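You operate a simulated robot arm through the tools that you are given. There is no shell and no other tool. Be economical: measure what you need, move in short steps, check, and stop when the job is done.

You run a simulated robot arm. Do the job below in one go: nothing can be reset, and whatever is moved stays where it is left.

TASK
Pack the tea tray on the dining table. At the end: the glass with the yellow rings stands where the beige cone stood; the small grey cloth is in the tea tray; the glass with the blue rings is in the tea tray; the beige cone stands where the brass scoop stood; the brass scoop stands on top of the brown wooden pad with the green sole; whatever was shut is shut again. Leave all else as you found it, and nothing knocked over.

Only the result counts: the job must be done as asked and must still hold three seconds after the hand-in. Knocking over, shifting, dropping, spilling or breaking anything else fails it. Flat cloth is picked up by pressing the open fingertips on it (5 to 10 N) and closing them slowly along it; thin cloth reads only 2 to 8 mm in the jaws.

THE ROBOT
A 5-joint arm with a two-finger parallel gripper, fixed in place. Base frame: the origin is at the foot of the arm, x ahead of it, y to its left, z up; the work surface is at about z = 0. Readings come in mm, degrees, newtons and seconds.
With the tool pointing down near the work surface it reaches from about 260 to 680 mm from the base axis. Its first joint turns from -66.0 to 66.0 degrees. The tool tilts only in the upright plane through the base axis and itself; it spins freely about its own axis. Payload 2.9 kg.
Tool frame: the origin (TCP) lies between the finger pads and is the grasp point; the fingertips stand 30 mm ahead of it; z points along the fingers, y is the line along which they close. The gripper opens to 110 mm. The fingers are 20 mm wide and 10 mm thick; the gripper's body (48 by 112 mm) begins 55 mm behind the TCP.
Orientation is told as [roll, pitch, yaw] about the base's x, y, z axes, in that order, counted from this pose: with the fingers straight down and closing along the base's y, the tool's x points along the base's -x, its y along +y and its z along -z.

THE INTERFACE
- The arm moves only by the tool play_rows. Its arguments are lists of equal length, an entry for each row: "jaw": the finger opening in mm, from 0 to 110; "offset": the shift along the base's x, y, z in mm, a list of three; "turn": the turn, a rotation vector about the base's x, y, z in degrees, a list of three. In form: {"jaw": [jaw, ...], "offset": [[tx, ty, tz], ...], "turn": [[rx, ry, rz], ...]}. A call has 1 to 10 rows; each row is the pose to reach, as a shift and turn from the pose commanded when the call began. A row lasts 0.2 s, in which the tool goes at most 50 mm and 8.6 degrees; a call with a longer step from one row to the next is refused whole, and so is a gripper value outside its range. Where a pose cannot be reached the arm comes as near as it can. A force on the tool above 40 N (or 10 N above the force at the start of the call, whichever is more), or a blocked arm, ends the call early, and 0.2 s more pass. Each finger travels about 108 mm/s and halts on what it meets, pressing with about 43 N; the grip force reading is that of the motor and also rises with nothing between the fingers. The clock runs only during rows and for 0.2 s after the last one: add rows that repeat a pose to give the fingers time. The reply holds the time, the measured pose of the TCP, the force on the tool along the base axes, the opening and the grip force, in the units named above and with some noise.
- Cameras (640 x 400 px; columns grow to the right, rows downward): "scene" is fixed at [61.7, -486.5, 587.8]; the picture's right is [0.42, -0.91, 0.00], its down [-0.60, -0.28, -0.75] and it looks along [0.68, 0.31, -0.66] (base axes); focal length 224 px, centre (320, 200). "wrist" rides on the gripper at [72, 17, -103] in the tool frame; the picture's right is [-0.23, 0.97, 0.00], its down [-0.76, -0.18, -0.62] and it looks along [-0.61, -0.14, 0.78] (tool axes); focal length 222 px, centre (320, 200). There is no depth. A picture from a camera that has moved, and an enlarged one, comes with that camera's place and axes in the base frame and with its lens. The place of the scene camera against the robot may be out by one fixed shift of up to 12 mm in any direction.
- grab_frame(camera): a new picture of that camera. No time passes.
- zoom(camera, box): a new picture of the part [left, top, right, bottom] of that camera's present view, enlarged. No time passes.
- hand_in(): hands the job in; it is judged then, once.

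Go step by step. Nothing tells you positions but the pictures and the camera data: compare them with the known pose of the tool, close in by small moves and look again before you grip or let go. The budget is 120 turns and 68 pictures, counting those below and the enlarged ones. Unless the task says otherwise, let go and move clear before handing in, and close with one line.

The tools are called as a command line: name --argument value ..., lists and objects as JSON in quotes. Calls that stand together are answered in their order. play_rows: Moves the arm, as the interface text tells. Its arguments: {"type":"object","properties":{"jaw":{"type":"array","items":{"type":"number"}},"offset":{"type":"array","items":{"type":"array","items":{"type":"number"}}},"turn":{"type":"array","items":{"type":"array","items":{"type":"number"}}}},"required":["jaw","offset","turn"]} The other tools are called the same way: grab_frame (camera) takes a picture; zoom (camera, box) takes an enlarged picture of a part of a camera's view; hand_in () hands the job in.

At the start:

```text
time_s: 0.0
eef_pos: [448.3, -98.3, 356.9]
ee_rot: [0.0, -0.1, 0.0]
ft_force: [0.1, 0.3, 0.8]
finger_gap: 110.1
grip_force: 0.0
```

scene: 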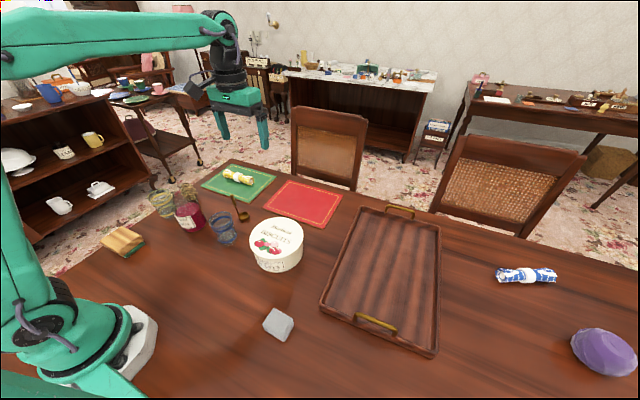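
wrist: 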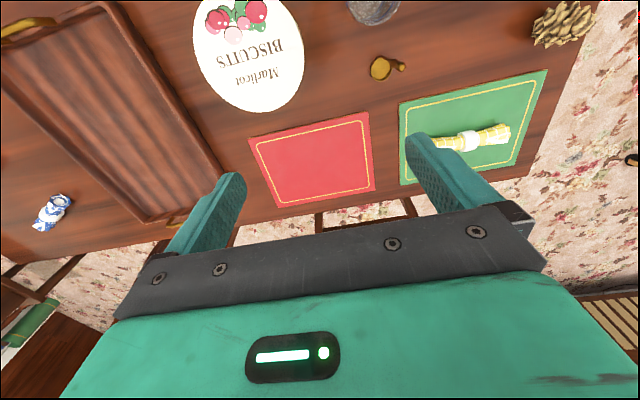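

I see the table with tray, biscuit tin, glasses, scoop, cone and pad. I'll zoom in to identify them first.

zoom --camera "scene" --box '[80, 150, 320, 300]'

zoom --camera "scene" --box '[240, 200, 480, 350]'

```text
2.67 times, centred on (200, 225) of scene
camera zoom: at [61.7, -486.5, 587.8], right [0.42, -0.91, 0.0], down [-0.6, -0.28, -0.75], along [0.68, 0.31, -0.66], focal length 596 px, centre (640, 133)
```

zoom: 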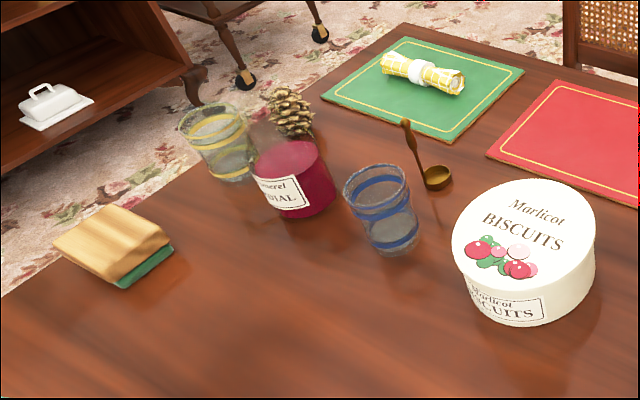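

```text
2.67 times, centred on (360, 275) of scene
camera zoom: at [61.7, -486.5, 587.8], right [0.42, -0.91, 0.0], down [-0.6, -0.28, -0.75], along [0.68, 0.31, -0.66], focal length 596 px, centre (213, 0)
```

zoom: 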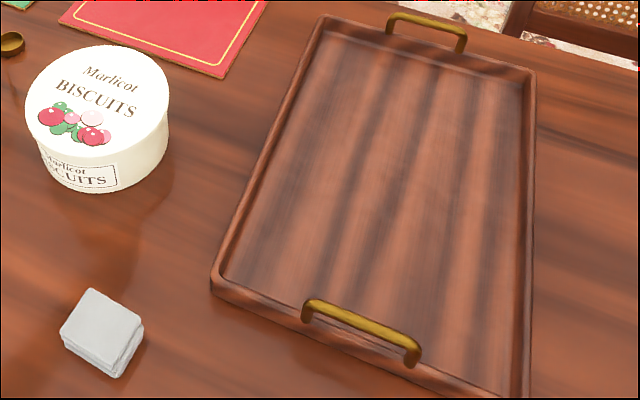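

play_rows --jaw '[110, 110, 110, 110, 110, 110]' --offset '[[-25, 40, 0], [-50, 80, 0], [-75, 115, 0], [-100, 150, 0], [-125, 185, 0], [-148, 218, 0]]' --turn '[[0, 0, 0], [0, 0, 0], [0, 0, 0], [0, 0, 0], [0, 0, 0], [0, 0, 0]]'

grab_frame --camera "wrist"

zoom --camera "scene" --box '[140, 160, 260, 260]'

```text
time_s: 1.4
eef_pos: [299.9, 119.0, 357.1]
ee_rot: [0.0, 0.1, -0.1]
ft_force: [-0.4, -0.1, -0.2]
finger_gap: 110.1
grip_force: 0.0
```

```text
63 pictures are left
camera wrist: at [226.9, 135.4, 461.3], right [0.23, 0.97, 0.0], down [0.76, -0.18, 0.62], along [0.61, -0.14, -0.78], focal length 222 px, centre (320, 200)
```

wrist: 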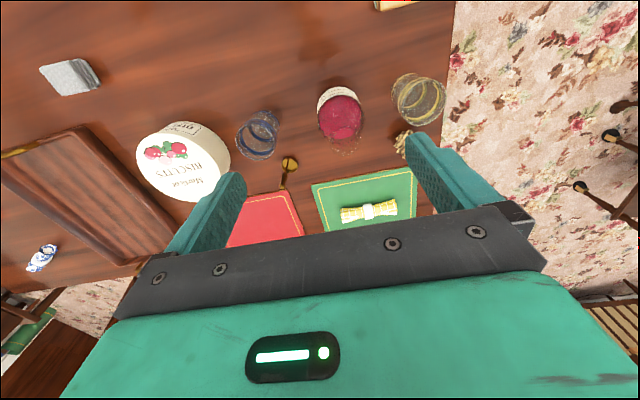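

```text
4.00 times, centred on (200, 210) of scene
camera zoom: at [61.7, -486.5, 587.8], right [0.42, -0.91, 0.0], down [-0.6, -0.28, -0.75], along [0.68, 0.31, -0.66], focal length 895 px, centre (800, 160)
```

zoom: 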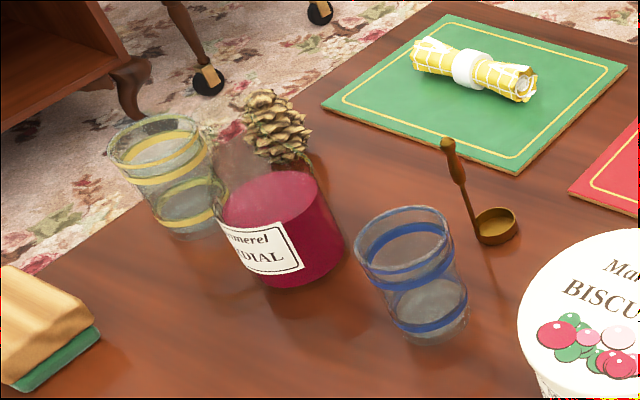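

play_rows --jaw '[110, 110, 110, 110]' --offset '[[25, -27, -25], [50, -54, -50], [75, -81, -75], [100, -109, -107]]' --turn '[[0, 0, 0], [0, 0, 0], [0, 0, 0], [0, 0, 0]]'

zoom --camera "wrist" --box '[200, 50, 440, 200]'

grab_frame --camera "scene"

```text
time_s: 2.4
eef_pos: [400.3, 11.4, 249.8]
ee_rot: [0.0, -0.1, -0.1]
ft_force: [-0.2, -1.2, 0.4]
finger_gap: 109.8
grip_force: 0.0
```

```text
2.67 times, centred on (320, 125) of wrist
camera zoom: at [327.1, 26.4, 353.6], right [0.23, 0.97, 0.0], down [0.76, -0.18, 0.62], along [0.61, -0.14, -0.78], focal length 592 px, centre (320, 400)
```

zoom: 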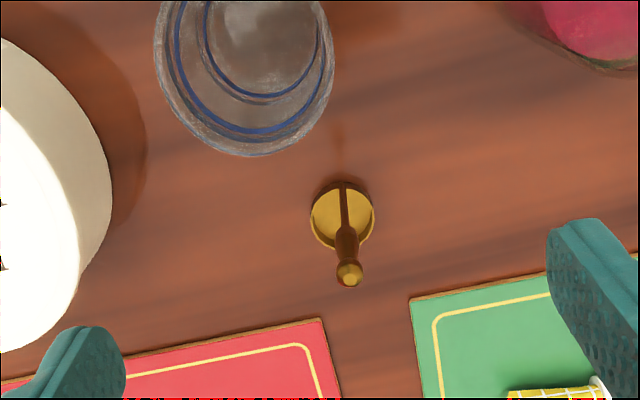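

```text
60 pictures are left
```

scene: 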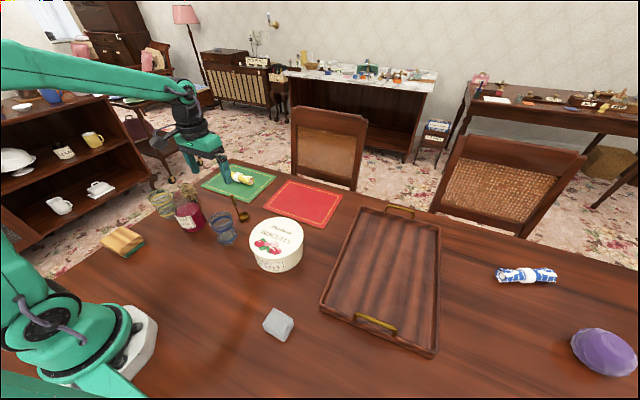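

Scoop's handle is upright at about (443,13), top near z=125. Moving over it with the jaws half open.

play_rows --jaw '[80, 60, 50, 50, 50]' --offset '[[44, 2, 0], [44, 2, -40], [44, 2, -80], [44, 2, -105], [44, 2, -105]]' --turn '[[0, 0, 0], [0, 0, 0], [0, 0, 0], [0, 0, 0], [0, 0, 0]]'

zoom --camera "wrist" --box '[200, 75, 440, 225]'

zoom --camera "scene" --box '[180, 130, 300, 250]'

```text
time_s: 3.6
eef_pos: [443.2, 12.4, 146.0]
ee_rot: [0.0, 0.0, 0.0]
ft_force: [0.1, -0.7, -1.1]
finger_gap: 49.8
grip_force: 0.0
```

```text
2.67 times, centred on (320, 150) of wrist
camera zoom: at [371.0, 29.4, 248.9], right [0.23, 0.97, 0.0], down [0.76, -0.18, 0.62], along [0.61, -0.14, -0.78], focal length 592 px, centre (320, 333)
```

zoom: 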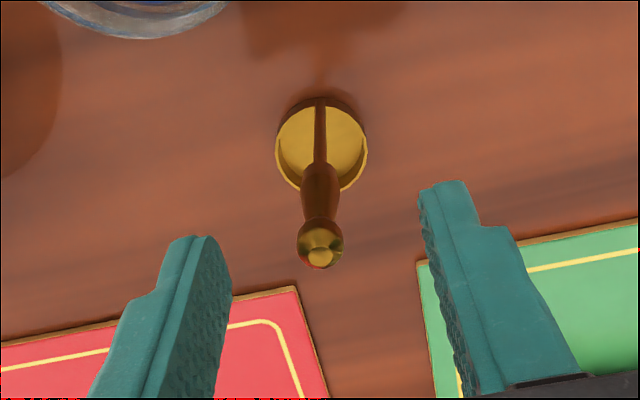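

```text
3.33 times, centred on (240, 190) of scene
camera zoom: at [61.7, -486.5, 587.8], right [0.42, -0.91, 0.0], down [-0.6, -0.28, -0.75], along [0.68, 0.31, -0.66], focal length 746 px, centre (587, 233)
```

zoom: 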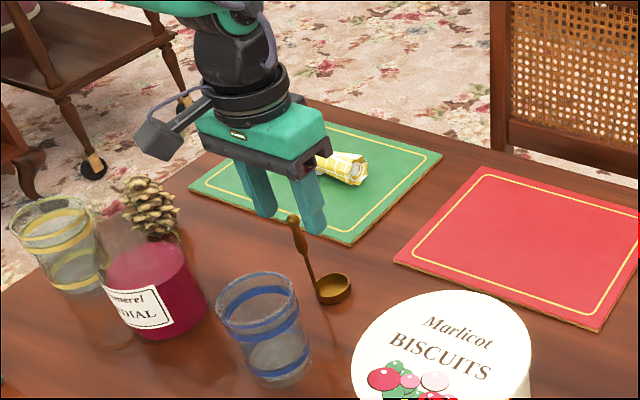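

play_rows --jaw '[50, 50, 30, 10, 0, 0, 0]' --offset '[[0, 0.5, -40], [0, 0.5, -54], [0, 0.5, -54], [0, 0.5, -54], [0, 0.5, -54], [0, 0.5, -54], [0, 0.5, -54]]' --turn '[[0, 0, 0], [0, 0, 0], [0, 0, 0], [0, 0, 0], [0, 0, 0], [0, 0, 0], [0, 0, 0]]'

zoom --camera "wrist" --box '[200, 75, 440, 225]'

```text
time_s: 5.2
eef_pos: [444.2, 12.9, 91.5]
ee_rot: [0.1, 0.0, -0.1]
ft_force: [-0.3, 0.0, -0.1]
finger_gap: 11.2
grip_force: 42.6
```

```text
2.67 times, centred on (320, 150) of wrist
camera zoom: at [370.9, 29.5, 194.9], right [0.23, 0.97, 0.0], down [0.76, -0.18, 0.62], along [0.61, -0.14, -0.78], focal length 592 px, centre (320, 333)
```

zoom: 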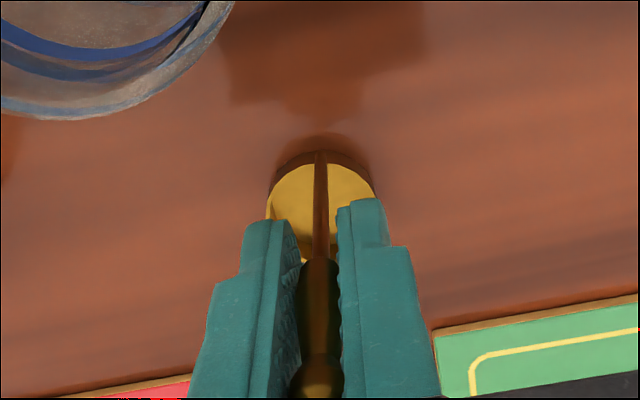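

play_rows --jaw '[0, 0, 0, 0, 0]' --offset '[[0, 0, 20], [0, 0, 60], [0, 0, 105], [0, 0, 150], [0, 0, 195]]' --turn '[[0, 0, 0], [0, 0, 0], [0, 0, 0], [0, 0, 0], [0, 0, 0]]'

play_rows --jaw '[0, 0, 0, 0, 0, 0, 0, 0, 0]' --offset '[[-15, 17, 0], [-45, 50, 0], [-75, 83, 0], [-105, 116, 0], [-135, 150, 0], [-165, 183, 0], [-195, 215, 0], [-212, 232, 0], [-214, 237, 0]]' --turn '[[0, 0, 0], [0, 0, 0], [0, 0, 0], [0, 0, 0], [0, 0, 0], [0, 0, 0], [0, 0, 0], [0, 0, 0], [0, 0, 0]]'

grab_frame --camera "wrist"

zoom --camera "scene" --box '[60, 160, 220, 260]'

```text
time_s: 6.4
eef_pos: [443.6, 11.6, 285.4]
ee_rot: [0.0, 0.0, 0.0]
ft_force: [0.7, -0.1, -0.4]
finger_gap: 10.8
grip_force: 43.0
```

```text
time_s: 8.4
eef_pos: [228.6, 249.2, 286.5]
ee_rot: [0.0, 0.1, 0.0]
ft_force: [0.3, -0.4, -0.2]
finger_gap: 11.0
grip_force: 43.4
```

```text
56 pictures are left
camera wrist: at [156.7, 265.9, 390.2], right [0.23, 0.97, 0.0], down [0.76, -0.18, 0.62], along [0.61, -0.14, -0.78], focal length 222 px, centre (320, 200)
```

wrist: 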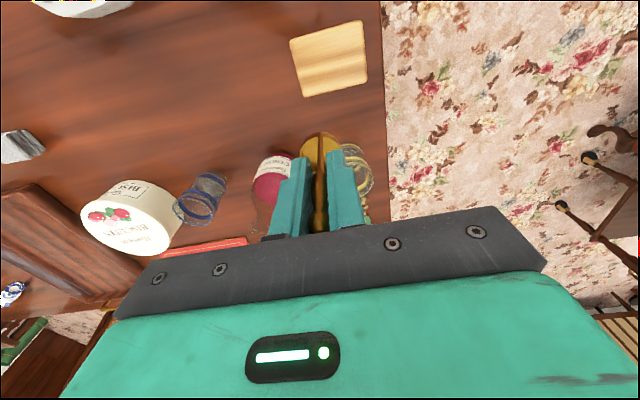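

```text
4.00 times, centred on (140, 210) of scene
camera zoom: at [61.7, -486.5, 587.8], right [0.42, -0.91, 0.0], down [-0.6, -0.28, -0.75], along [0.68, 0.31, -0.66], focal length 895 px, centre (1040, 160)
```

zoom: 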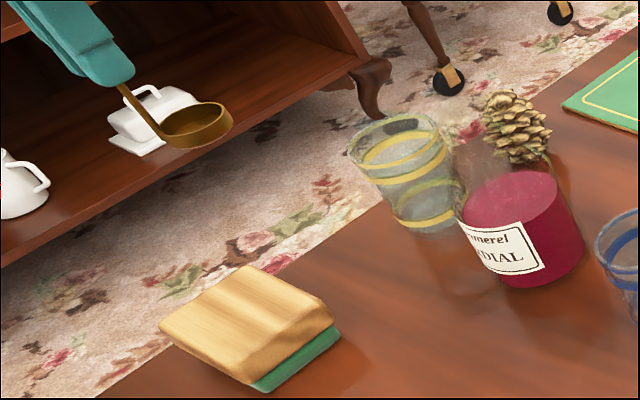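

play_rows --jaw '[0, 0, 0, 0, 0, 0]' --offset '[[-20, 12, 0], [-45, 24, 0], [-45, 24, -40], [-45, 24, -80], [-45, 24, -110], [-45, 24, -125]]' --turn '[[0, 0, 0], [0, 0, 0], [0, 0, 0], [0, 0, 0], [0, 0, 0], [0, 0, 0]]'

grab_frame --camera "wrist"

zoom --camera "scene" --box '[60, 190, 180, 265]'

```text
time_s: 9.8
eef_pos: [186.1, 274.5, 161.0]
ee_rot: [0.1, 0.0, 0.1]
ft_force: [0.0, -0.4, -1.2]
finger_gap: 11.2
grip_force: 43.3
```

```text
54 pictures are left
camera wrist: at [111.8, 290.7, 265.3], right [0.23, 0.97, 0.0], down [0.76, -0.18, 0.62], along [0.61, -0.14, -0.78], focal length 222 px, centre (320, 200)
```

wrist: 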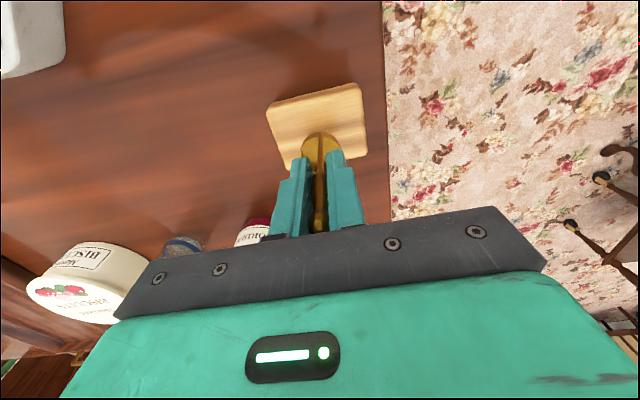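

```text
5.33 times, centred on (120, 228) of scene
camera zoom: at [61.7, -486.5, 587.8], right [0.42, -0.91, 0.0], down [-0.6, -0.28, -0.75], along [0.68, 0.31, -0.66], focal length 1193 px, centre (1387, 53)
```

zoom: 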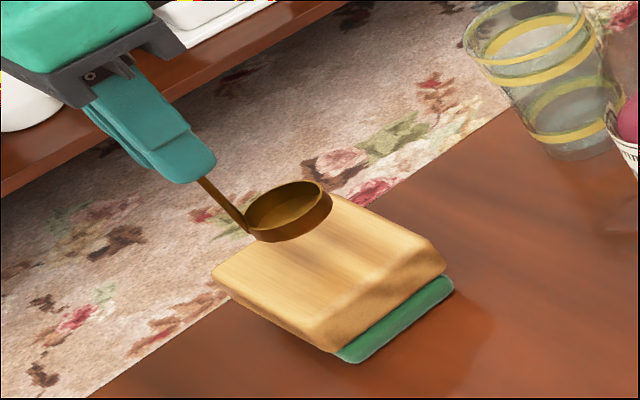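

play_rows --jaw '[0, 0, 0, 0]' --offset '[[-1, 0, -12], [-2, 0, -18], [-2, 0, -22], [-2, 0, -24]]' --turn '[[0, 0, 0], [0, 0, 0], [0, 0, 0], [0, 0, 0]]'

zoom --camera "scene" --box '[60, 190, 180, 265]'

```text
time_s: 10.8
eef_pos: [183.0, 274.7, 137.1]
ee_rot: [0.0, 0.0, 0.0]
ft_force: [0.6, 0.6, 0.1]
finger_gap: 11.3
grip_force: 42.4
```

```text
5.33 times, centred on (120, 228) of scene
camera zoom: at [61.7, -486.5, 587.8], right [0.42, -0.91, 0.0], down [-0.6, -0.28, -0.75], along [0.68, 0.31, -0.66], focal length 1193 px, centre (1387, 53)
```

zoom: 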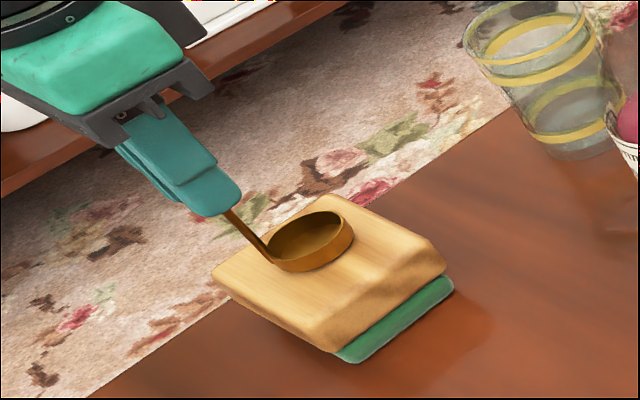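

play_rows --jaw '[0, 0, 0]' --offset '[[0, 0, -1.5], [0, 0, -3], [0, 0, -3]]' --turn '[[0, 0, 0], [0, 0, 0], [0, 0, 0]]'

```text
time_s: 11.6
eef_pos: [183.1, 275.2, 135.3]
ee_rot: [0.3, 0.0, 0.0]
ft_force: [-3.9, -5.4, 32.5]
finger_gap: 11.2
grip_force: 43.3
```

play_rows --jaw '[0, 0, 0]' --offset '[[0, 0, 1.0], [0, 0, 1.3], [0, 0, 1.3]]' --turn '[[0, 0, 0], [0, 0, 0], [0, 0, 0]]'

zoom --camera "scene" --box '[60, 190, 180, 265]'

```text
time_s: 12.4
eef_pos: [183.6, 274.0, 135.8]
ee_rot: [-0.1, 0.0, 0.0]
ft_force: [3.2, 2.7, 10.4]
finger_gap: 11.0
grip_force: 42.9
```

```text
5.33 times, centred on (120, 228) of scene
camera zoom: at [61.7, -486.5, 587.8], right [0.42, -0.91, 0.0], down [-0.6, -0.28, -0.75], along [0.68, 0.31, -0.66], focal length 1193 px, centre (1387, 53)
```

zoom: 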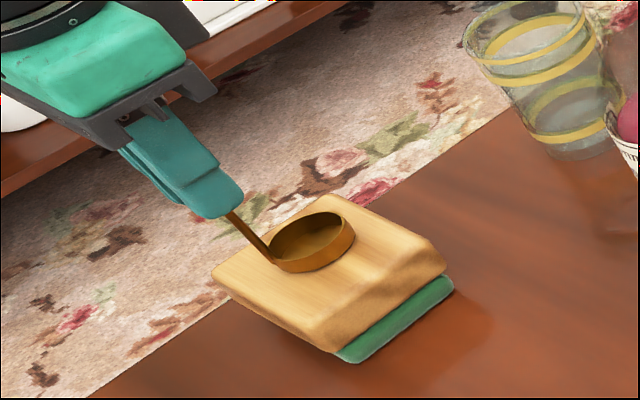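

play_rows --jaw '[12, 16, 24, 40, 50, 50, 50]' --offset '[[0, 0, 0.5], [0, 0, 0.5], [0, 0, 0.5], [0, 0, 0.5], [0, 0, 0.5], [0, 0, 30], [0, 0, 75]]' --turn '[[0, 0, 0], [0, 0, 0], [0, 0, 0], [0, 0, 0], [0, 0, 0], [0, 0, 0], [0, 0, 0]]'

zoom --camera "scene" --box '[60, 180, 220, 265]'

```text
time_s: 14.0
eef_pos: [181.8, 274.7, 210.2]
ee_rot: [-0.1, 0.0, -0.1]
ft_force: [-0.4, -1.0, -0.1]
finger_gap: 49.9
grip_force: 0.1
```

```text
4.00 times, centred on (140, 222) of scene
camera zoom: at [61.7, -486.5, 587.8], right [0.42, -0.91, 0.0], down [-0.6, -0.28, -0.75], along [0.68, 0.31, -0.66], focal length 895 px, centre (1040, 110)
```

zoom: 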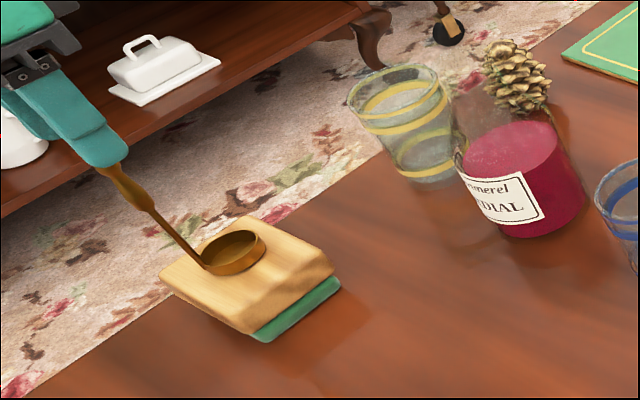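

play_rows --jaw '[60, 70, 80, 80, 80, 80, 80, 80]' --offset '[[0, 0, 45], [0, 0, 80], [45, 0, 80], [90, 0, 80], [135, 0, 80], [180, 0, 70], [210, -2, 50], [215, -2, 50]]' --turn '[[0, 0, 0], [0, 0, 0], [0, 0, 0], [0, 0, 0], [0, 0, 0], [0, 0, 0], [0, 0, 0], [0, 0, 0]]'

zoom --camera "wrist" --box '[160, 0, 480, 200]'

zoom --camera "scene" --box '[140, 150, 260, 225]'

```text
time_s: 15.8
eef_pos: [398.3, 271.6, 260.4]
ee_rot: [0.1, 0.0, 0.1]
ft_force: [-0.3, 0.0, -0.3]
finger_gap: 80.0
grip_force: 0.0
```

```text
2.00 times, centred on (320, 100) of wrist
camera zoom: at [325.7, 287.9, 364.0], right [0.23, 0.97, 0.0], down [0.76, -0.18, 0.62], along [0.61, -0.14, -0.78], focal length 444 px, centre (320, 400)
```

zoom: 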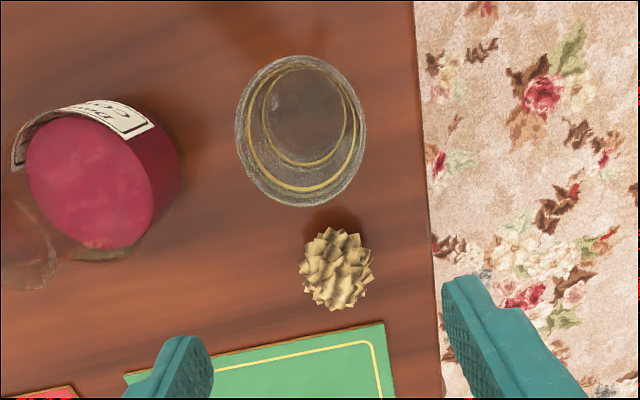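

```text
5.33 times, centred on (200, 188) of scene
camera zoom: at [61.7, -486.5, 587.8], right [0.42, -0.91, 0.0], down [-0.6, -0.28, -0.75], along [0.68, 0.31, -0.66], focal length 1193 px, centre (960, 267)
```

zoom: 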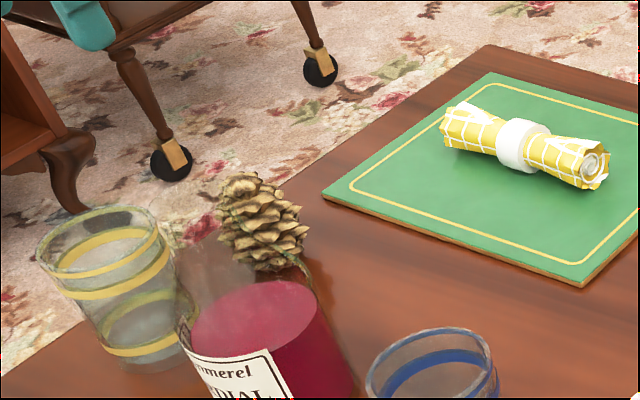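

play_rows --jaw '[80, 80, 80, 80, 80]' --offset '[[45, 1, 0], [54, 2, -30], [54, 2, -75], [54, 2, -120], [54, 2, -150]]' --turn '[[0, 0, 0], [0, 0, 0], [0, 0, 0], [0, 0, 0], [0, 0, 0]]'

zoom --camera "wrist" --box '[160, 50, 480, 250]'

zoom --camera "scene" --box '[140, 140, 260, 225]'

```text
time_s: 17.0
eef_pos: [452.0, 274.1, 112.4]
ee_rot: [0.0, 0.0, 0.0]
ft_force: [-0.3, 0.3, 0.0]
finger_gap: 79.9
grip_force: 0.0
```

```text
2.00 times, centred on (320, 150) of wrist
camera zoom: at [379.5, 290.3, 215.0], right [0.23, 0.97, 0.0], down [0.76, -0.18, 0.62], along [0.61, -0.14, -0.78], focal length 444 px, centre (320, 300)
```

zoom: 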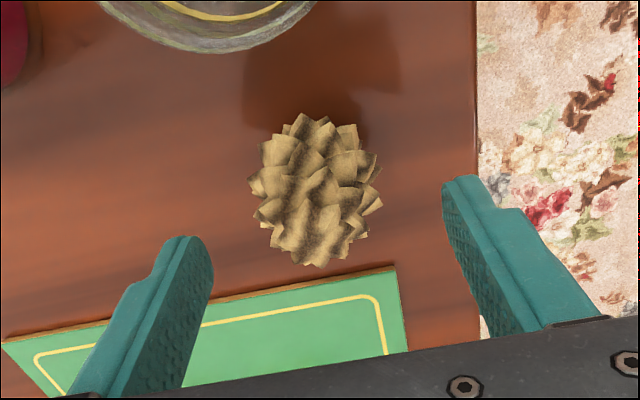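

```text
4.71 times, centred on (200, 182) of scene
camera zoom: at [61.7, -486.5, 587.8], right [0.42, -0.91, 0.0], down [-0.6, -0.28, -0.75], along [0.68, 0.31, -0.66], focal length 1053 px, centre (885, 282)
```

zoom: 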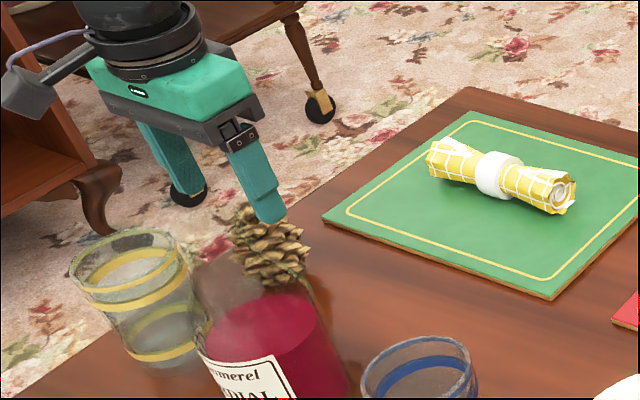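

play_rows --jaw '[80, 80, 70, 60, 50, 40, 30, 30]' --offset '[[4, -3, -40], [4, -3, -74], [4, -3, -74], [4, -3, -74], [4, -3, -74], [4, -3, -74], [4, -3, -74], [4, -3, -74]]' --turn '[[0, 0, 0], [0, 0, 0], [0, 0, 0], [0, 0, 0], [0, 0, 0], [0, 0, 0], [0, 0, 0], [0, 0, 0]]'

zoom --camera "wrist" --box '[160, 50, 480, 250]'

```text
time_s: 18.8
eef_pos: [455.8, 270.3, 38.2]
ee_rot: [-0.1, 0.0, -0.1]
ft_force: [-0.3, 0.1, -0.2]
finger_gap: 51.9
grip_force: 43.0
```

```text
2.00 times, centred on (320, 150) of wrist
camera zoom: at [383.1, 287.1, 140.3], right [0.23, 0.97, 0.0], down [0.76, -0.18, 0.62], along [0.61, -0.14, -0.78], focal length 444 px, centre (320, 300)
```

zoom: 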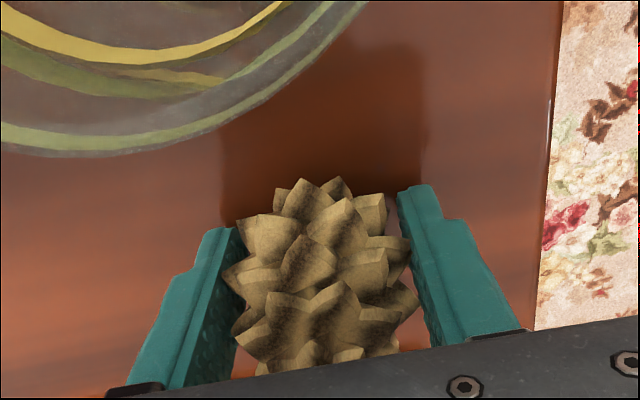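

play_rows --jaw '[30, 30, 30, 30, 30, 30, 30, 30, 30, 30]' --offset '[[0, 0, 10], [0, 0, 45], [0, 0, 90], [0, 0, 135], [0, 0, 180], [0, -5, 215], [1, -40, 220], [2, -85, 220], [2, -130, 220], [3, -150, 220]]' --turn '[[0, 0, 0], [0, 0, 0], [0, 0, 0], [0, 0, 0], [0, 0, 0], [0, 0, 0], [0, 0, 0], [0, 0, 0], [0, 0, 0], [0, 0, 0]]'

play_rows --jaw '[30, 30, 30, 30, 30, 30, 30, 30]' --offset '[[0, -20, 0], [0, -60, 0], [0, -95, 0], [0, -110, 0], [0, -110, -40], [0, -110, -85], [0, -110, -130], [0, -110, -170]]' --turn '[[0, 0, 0], [0, 0, 0], [0, 0, 0], [0, 0, 0], [0, 0, 0], [0, 0, 0], [0, 0, 0], [0, 0, 0]]'

zoom --camera "wrist" --box '[160, 50, 480, 250]'

zoom --camera "scene" --box '[170, 150, 310, 245]'

```text
time_s: 21.0
eef_pos: [457.4, 120.1, 254.4]
ee_rot: [0.0, 0.0, 0.0]
ft_force: [0.6, -0.1, -0.5]
finger_gap: 51.8
grip_force: 43.0
```

```text
time_s: 22.8
eef_pos: [458.4, 10.4, 86.1]
ee_rot: [0.0, -0.1, 0.0]
ft_force: [-0.2, 0.4, -0.4]
finger_gap: 51.8
grip_force: 43.2
```

```text
2.00 times, centred on (320, 150) of wrist
camera zoom: at [385.5, 27.5, 190.2], right [0.23, 0.97, 0.0], down [0.76, -0.18, 0.62], along [0.61, -0.14, -0.78], focal length 444 px, centre (320, 300)
```

zoom: 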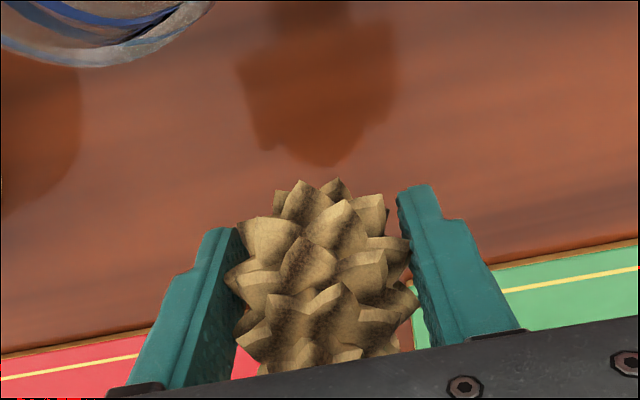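

```text
4.21 times, centred on (240, 198) of scene
camera zoom: at [61.7, -486.5, 587.8], right [0.42, -0.91, 0.0], down [-0.6, -0.28, -0.75], along [0.68, 0.31, -0.66], focal length 942 px, centre (657, 210)
```

zoom: 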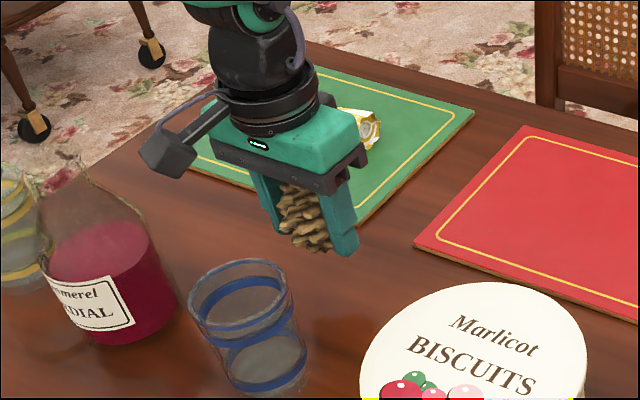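

play_rows --jaw '[30, 30, 30, 30]' --offset '[[0, 0, -30], [0, 0, -42], [0, 0, -47], [0, 0, -47]]' --turn '[[0, 0, 0], [0, 0, 0], [0, 0, 0], [0, 0, 0]]'

```text
time_s: 23.8
eef_pos: [458.1, 10.4, 39.1]
ee_rot: [-0.1, -0.1, 0.0]
ft_force: [-1.3, 0.3, -1.0]
finger_gap: 51.6
grip_force: 42.8
```

play_rows --jaw '[30, 30, 30]' --offset '[[0, 0, -0.7], [0, 0, -1.4], [0, 0, -1.4]]' --turn '[[0, 0, 0], [0, 0, 0], [0, 0, 0]]'

```text
time_s: 24.6
eef_pos: [459.2, 10.8, 37.9]
ee_rot: [0.0, 0.0, -0.1]
ft_force: [0.4, -0.2, -0.4]
finger_gap: 51.9
grip_force: 42.7
```

play_rows --jaw '[30, 30, 30]' --offset '[[0, 0, -0.8], [0, 0, -1.6], [0, 0, -1.6]]' --turn '[[0, 0, 0], [0, 0, 0], [0, 0, 0]]'

zoom --camera "scene" --box '[200, 170, 280, 220]'

```text
time_s: 25.4
eef_pos: [458.1, 10.3, 36.1]
ee_rot: [0.0, -0.1, 0.0]
ft_force: [-0.1, 0.3, -1.0]
finger_gap: 51.7
grip_force: 42.8
```

```text
8.00 times, centred on (240, 195) of scene
camera zoom: at [61.7, -486.5, 587.8], right [0.42, -0.91, 0.0], down [-0.6, -0.28, -0.75], along [0.68, 0.31, -0.66], focal length 1789 px, centre (960, 240)
```

zoom: 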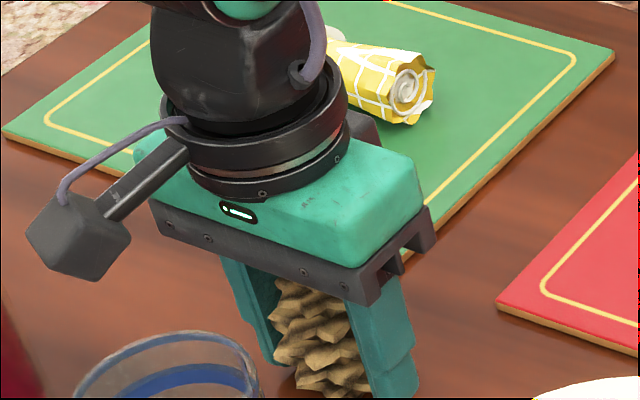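

play_rows --jaw '[30, 30, 30]' --offset '[[0, 0, -0.8], [0, 0, -1.6], [0, 0, -1.6]]' --turn '[[0, 0, 0], [0, 0, 0], [0, 0, 0]]'

zoom --camera "scene" --box '[210, 190, 274, 230]'

```text
time_s: 26.2
eef_pos: [458.5, 11.1, 35.5]
ee_rot: [-0.1, -0.2, 0.0]
ft_force: [-7.0, -1.4, 18.5]
finger_gap: 51.6
grip_force: 42.8
```

```text
10.00 times, centred on (242, 210) of scene
camera zoom: at [61.6, -486.5, 587.9], right [0.42, -0.91, 0.0], down [-0.6, -0.28, -0.75], along [0.68, 0.31, -0.66], focal length 2237 px, centre (1100, 100)
```

zoom: 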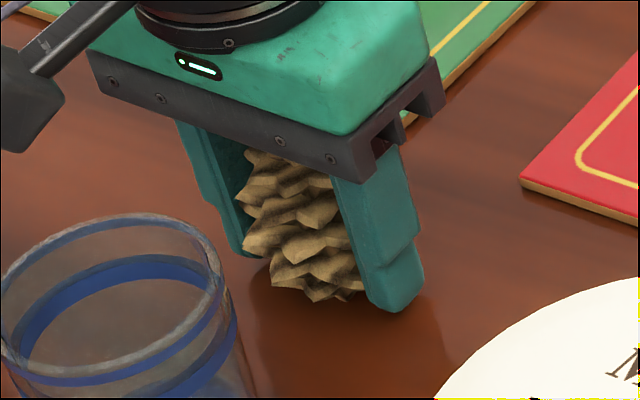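

play_rows --jaw '[30, 46, 54, 58, 66, 80, 80]' --offset '[[0, 0, 0.8], [0, 0, 0.8], [0, 0, 0.8], [0, 0, 0.8], [0, 0, 0.8], [0, 0, 0.8], [0, 0, 0.8]]' --turn '[[0, 0, 0], [0, 0, 0], [0, 0, 0], [0, 0, 0], [0, 0, 0], [0, 0, 0], [0, 0, 0]]'

play_rows --jaw '[80, 80, 80, 80, 80]' --offset '[[0, 0, 20], [0, 0, 60], [0, 0, 100], [0, 0, 150], [0, 0, 190]]' --turn '[[0, 0, 0], [0, 0, 0], [0, 0, 0], [0, 0, 0], [0, 0, 0]]'

zoom --camera "wrist" --box '[160, 0, 480, 200]'

zoom --camera "scene" --box '[140, 150, 300, 250]'

```text
time_s: 27.8
eef_pos: [458.2, 10.8, 35.4]
ee_rot: [-0.1, 0.0, 0.0]
ft_force: [-0.2, -0.6, -0.4]
finger_gap: 80.0
grip_force: 0.0
```

```text
time_s: 29.0
eef_pos: [459.1, 10.5, 226.7]
ee_rot: [0.0, 0.0, 0.0]
ft_force: [0.5, 0.7, 0.4]
finger_gap: 79.9
grip_force: 0.1
```

```text
2.00 times, centred on (320, 100) of wrist
camera zoom: at [386.8, 26.9, 330.8], right [0.23, 0.97, 0.0], down [0.76, -0.18, 0.62], along [0.61, -0.14, -0.78], focal length 444 px, centre (320, 400)
```

zoom: 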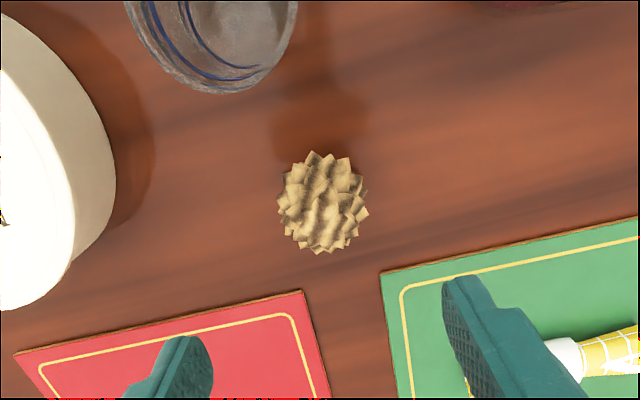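

```text
4.00 times, centred on (220, 200) of scene
camera zoom: at [61.7, -486.5, 587.8], right [0.42, -0.91, 0.0], down [-0.6, -0.28, -0.75], along [0.68, 0.31, -0.66], focal length 895 px, centre (720, 200)
```

zoom: 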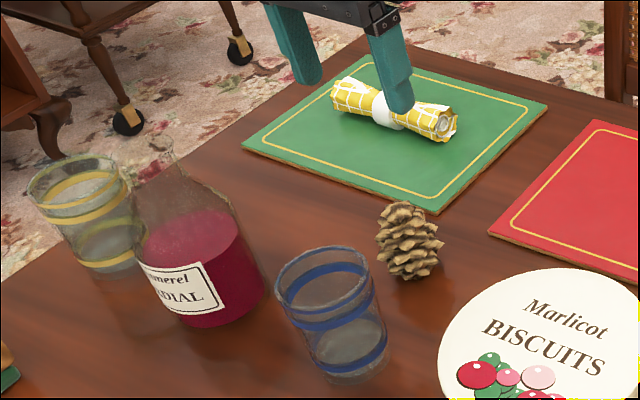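

play_rows --jaw '[80, 80, 80, 80, 80, 80, 80, 80, 80, 80]' --offset '[[0, 0, 25], [0, 10, 45], [-10, 40, 45], [-22, 75, 45], [-35, 110, 45], [-50, 145, 45], [-65, 180, 45], [-80, 215, 45], [-92, 245, 45], [-100, 262, 45]]' --turn '[[0, 0, -8.5], [0, 0, -17], [0, 0, -25.5], [0, 0, -34], [0, 0, -42.5], [0, 0, -51], [0, 0, -59.5], [0, 0, -68], [0, 0, -76.5], [0, 0, -85]]'

play_rows --jaw '[90, 90]' --offset '[[0, 0, -20], [0, 0, -40]]' --turn '[[0, 0, -5], [0, 0, -5]]'

zoom --camera "wrist" --box '[160, 0, 480, 200]'

zoom --camera "scene" --box '[120, 140, 280, 240]'

```text
time_s: 31.2
eef_pos: [357.5, 273.9, 271.7]
ee_rot: [0.0, -0.1, -85.0]
ft_force: [-0.6, 0.3, -0.1]
finger_gap: 80.0
grip_force: 0.1
```

```text
time_s: 31.8
eef_pos: [358.1, 273.5, 231.2]
ee_rot: [0.0, -0.1, -90.1]
ft_force: [1.1, 0.0, 1.1]
finger_gap: 89.9
grip_force: 0.1
```

```text
2.00 times, centred on (320, 100) of wrist
camera zoom: at [374.5, 345.2, 334.6], right [0.97, -0.23, 0.0], down [-0.18, -0.76, 0.62], along [-0.14, -0.61, -0.78], focal length 444 px, centre (320, 400)
```

zoom: 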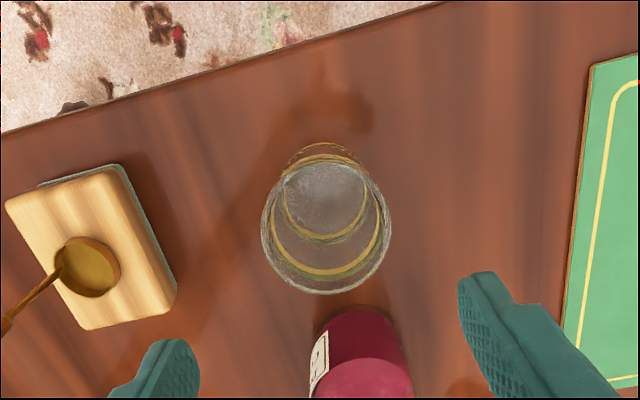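

```text
4.00 times, centred on (200, 190) of scene
camera zoom: at [61.7, -486.5, 587.8], right [0.42, -0.91, 0.0], down [-0.6, -0.28, -0.75], along [0.68, 0.31, -0.66], focal length 895 px, centre (800, 240)
```

zoom: 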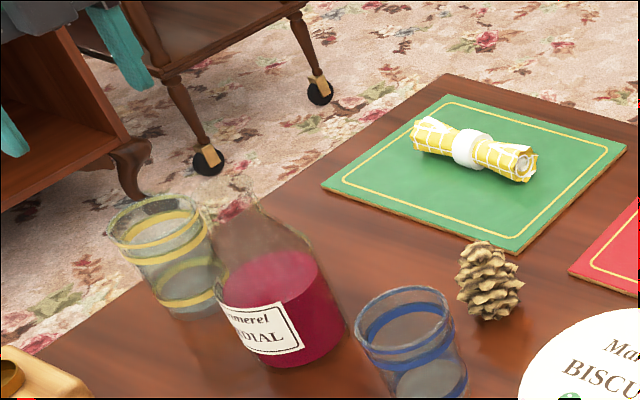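

play_rows --jaw '[90, 90, 90, 90]' --offset '[[2, -3, -30], [3, -5, -70], [3, -5, -95], [3, -5, -95]]' --turn '[[0, 0, 0], [0, 0, 0], [0, 0, 0], [0, 0, 0]]'

zoom --camera "wrist" --box '[160, 50, 480, 250]'

zoom --camera "scene" --box '[120, 140, 280, 240]'

```text
time_s: 32.8
eef_pos: [360.9, 267.3, 134.2]
ee_rot: [0.0, 0.0, -90.0]
ft_force: [-0.6, 0.4, 0.2]
finger_gap: 90.0
grip_force: 0.0
```

```text
2.00 times, centred on (320, 150) of wrist
camera zoom: at [377.8, 339.8, 238.6], right [0.97, -0.23, 0.0], down [-0.18, -0.76, 0.62], along [-0.14, -0.61, -0.78], focal length 444 px, centre (320, 300)
```

zoom: 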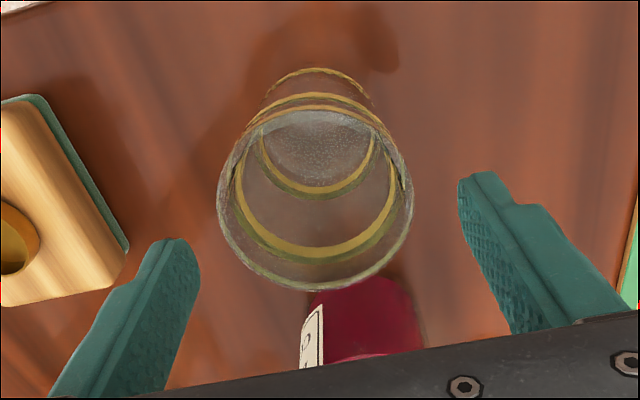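

```text
4.00 times, centred on (200, 190) of scene
camera zoom: at [61.7, -486.5, 587.8], right [0.42, -0.91, 0.0], down [-0.6, -0.28, -0.75], along [0.68, 0.31, -0.66], focal length 895 px, centre (800, 240)
```

zoom: 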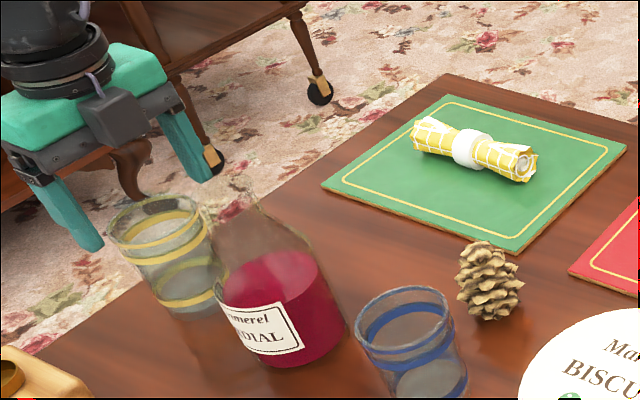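

play_rows --jaw '[90, 90, 90, 80, 70, 60, 50, 40, 40]' --offset '[[0.5, 3.7, 0], [0.5, 3.7, -35], [0.5, 3.7, -68], [0.5, 3.7, -68], [0.5, 3.7, -68], [0.5, 3.7, -68], [0.5, 3.7, -68], [0.5, 3.7, -68], [0.5, 3.7, -68]]' --turn '[[0, 0, 0], [0, 0, 0], [0, 0, 0], [0, 0, 0], [0, 0, 0], [0, 0, 0], [0, 0, 0], [0, 0, 0], [0, 0, 0]]'

zoom --camera "wrist" --box '[160, 50, 480, 250]'

zoom --camera "scene" --box '[120, 140, 280, 240]'

```text
time_s: 34.8
eef_pos: [361.6, 272.5, 67.5]
ee_rot: [0.0, 0.0, -89.9]
ft_force: [-0.4, -0.6, -0.4]
finger_gap: 66.8
grip_force: 43.1
```

```text
2.00 times, centred on (320, 150) of wrist
camera zoom: at [378.6, 343.6, 171.7], right [0.97, -0.23, 0.0], down [-0.18, -0.76, 0.62], along [-0.14, -0.61, -0.78], focal length 444 px, centre (320, 300)
```

zoom: 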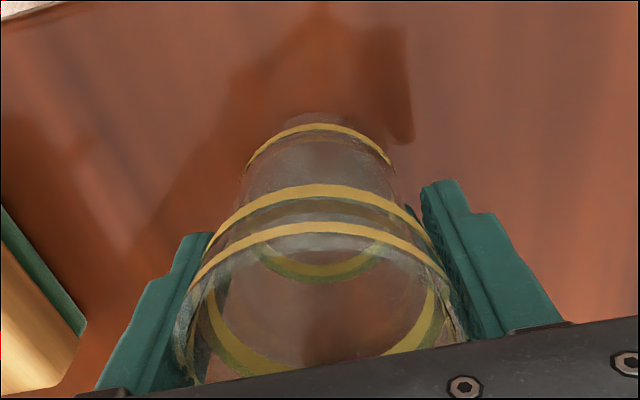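

```text
4.00 times, centred on (200, 190) of scene
camera zoom: at [61.7, -486.5, 587.8], right [0.42, -0.91, 0.0], down [-0.6, -0.28, -0.75], along [0.68, 0.31, -0.66], focal length 895 px, centre (800, 240)
```

zoom: 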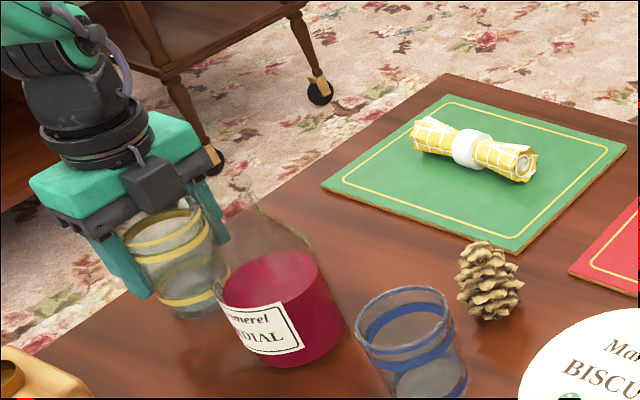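

play_rows --jaw '[40, 40, 40, 40, 40, 40, 40, 40]' --offset '[[0, 0, 8], [0, 0, 35], [5, 0, 60], [40, 0, 60], [80, 0, 60], [95, -0.5, 60], [95, -0.5, 40], [95, -0.5, 20]]' --turn '[[0, 0, 0], [0, 0, 0], [0, 0, 0], [0, 0, 0], [0, 0, 0], [0, 0, 0], [0, 0, 0], [0, 0, 0]]'

zoom --camera "scene" --box '[120, 140, 280, 240]'

zoom --camera "wrist" --box '[160, 50, 480, 250]'

```text
time_s: 36.6
eef_pos: [456.8, 270.4, 87.4]
ee_rot: [0.0, 0.0, -90.0]
ft_force: [0.5, 0.0, -2.2]
finger_gap: 66.8
grip_force: 42.7
```

```text
4.00 times, centred on (200, 190) of scene
camera zoom: at [61.7, -486.5, 587.8], right [0.42, -0.91, 0.0], down [-0.6, -0.28, -0.75], along [0.68, 0.31, -0.66], focal length 895 px, centre (800, 240)
```

zoom: 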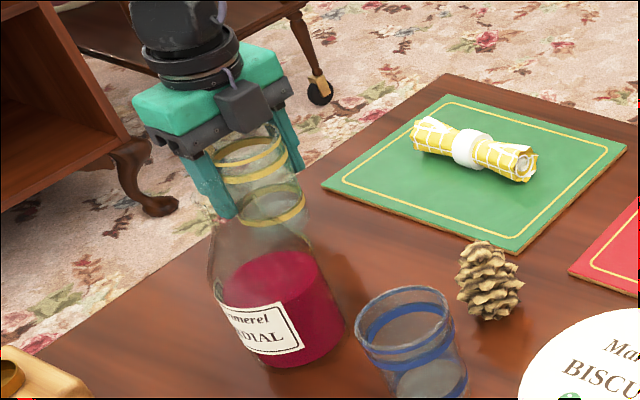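

```text
2.00 times, centred on (320, 150) of wrist
camera zoom: at [474.1, 342.6, 190.8], right [0.97, -0.23, 0.0], down [-0.18, -0.76, 0.62], along [-0.14, -0.61, -0.78], focal length 444 px, centre (320, 300)
```

zoom: 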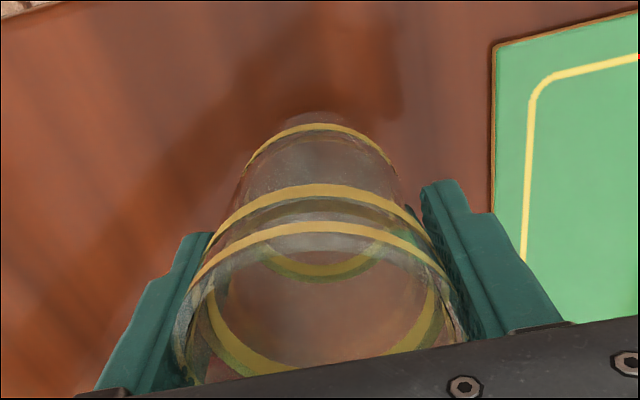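

Lowering the yellow glass gently to contact.

play_rows --jaw '[40, 40, 40, 40]' --offset '[[0, 0, -10], [0, 0, -17], [0, 0, -19.5], [0, 0, -19.5]]' --turn '[[0, 0, 0], [0, 0, 0], [0, 0, 0], [0, 0, 0]]'

play_rows --jaw '[40, 40, 40]' --offset '[[0, 0, -0.8], [0, 0, -1.5], [0, 0, -1.5]]' --turn '[[0, 0, 0], [0, 0, 0], [0, 0, 0]]'

```text
time_s: 37.6
eef_pos: [457.7, 270.3, 67.3]
ee_rot: [0.0, 0.0, -90.0]
ft_force: [-0.2, 0.5, -1.5]
finger_gap: 66.8
grip_force: 43.5
```

```text
time_s: 38.4
eef_pos: [457.3, 271.7, 68.5]
ee_rot: [0.1, -0.1, -90.0]
ft_force: [-5.0, -3.2, 12.5]
finger_gap: 66.8
grip_force: 42.7
```

play_rows --jaw '[40, 60, 68, 72, 80, 92, 92]' --offset '[[0, 0, 0.8], [0, 0, 0.8], [0, 0, 0.8], [0, 0, 0.8], [0, 0, 0.8], [0, 0, 0.8], [0, 0, 0.8]]' --turn '[[0, 0, 0], [0, 0, 0], [0, 0, 0], [0, 0, 0], [0, 0, 0], [0, 0, 0], [0, 0, 0]]'

play_rows --jaw '[92, 92, 92, 92, 92]' --offset '[[0, 0, 20], [0, 0, 60], [0, 0, 100], [0, 0, 150], [0, 0, 195]]' --turn '[[0, 0, 0], [0, 0, 0], [0, 0, 0], [0, 0, 0], [0, 0, 0]]'

zoom --camera "scene" --box '[140, 140, 300, 240]'

zoom --camera "wrist" --box '[160, 0, 480, 200]'

```text
time_s: 40.0
eef_pos: [456.5, 270.4, 68.4]
ee_rot: [0.0, 0.0, -89.9]
ft_force: [-0.9, -0.3, -1.0]
finger_gap: 92.0
grip_force: 0.1
```

```text
time_s: 41.2
eef_pos: [457.1, 271.2, 261.5]
ee_rot: [0.0, 0.0, -89.9]
ft_force: [0.5, -0.3, 0.1]
finger_gap: 92.1
grip_force: 0.1
```

```text
4.00 times, centred on (220, 190) of scene
camera zoom: at [61.7, -486.5, 587.8], right [0.42, -0.91, 0.0], down [-0.6, -0.28, -0.75], along [0.68, 0.31, -0.66], focal length 895 px, centre (720, 240)
```

zoom: 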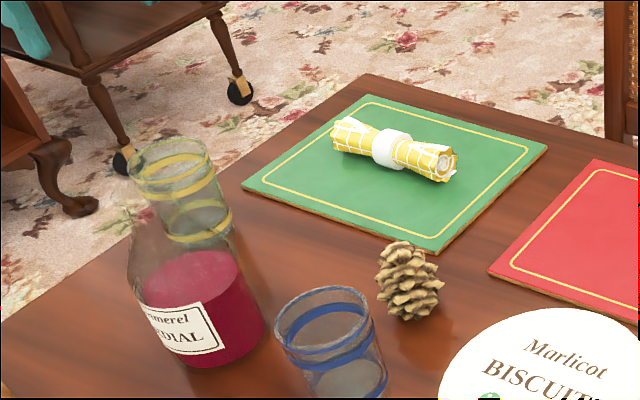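

```text
2.00 times, centred on (320, 100) of wrist
camera zoom: at [473.0, 343.6, 365.9], right [0.97, -0.23, 0.0], down [-0.18, -0.76, 0.62], along [-0.14, -0.61, -0.78], focal length 444 px, centre (320, 400)
```

zoom: 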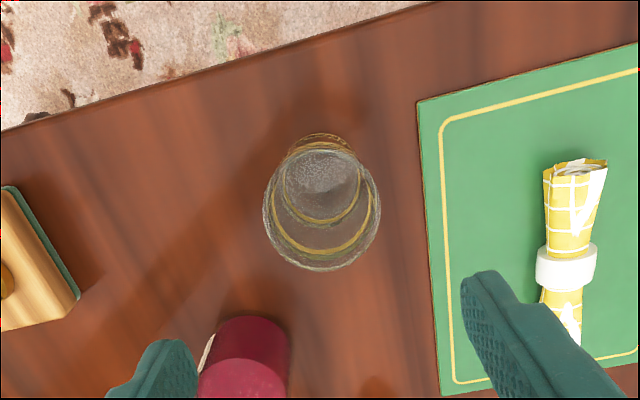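

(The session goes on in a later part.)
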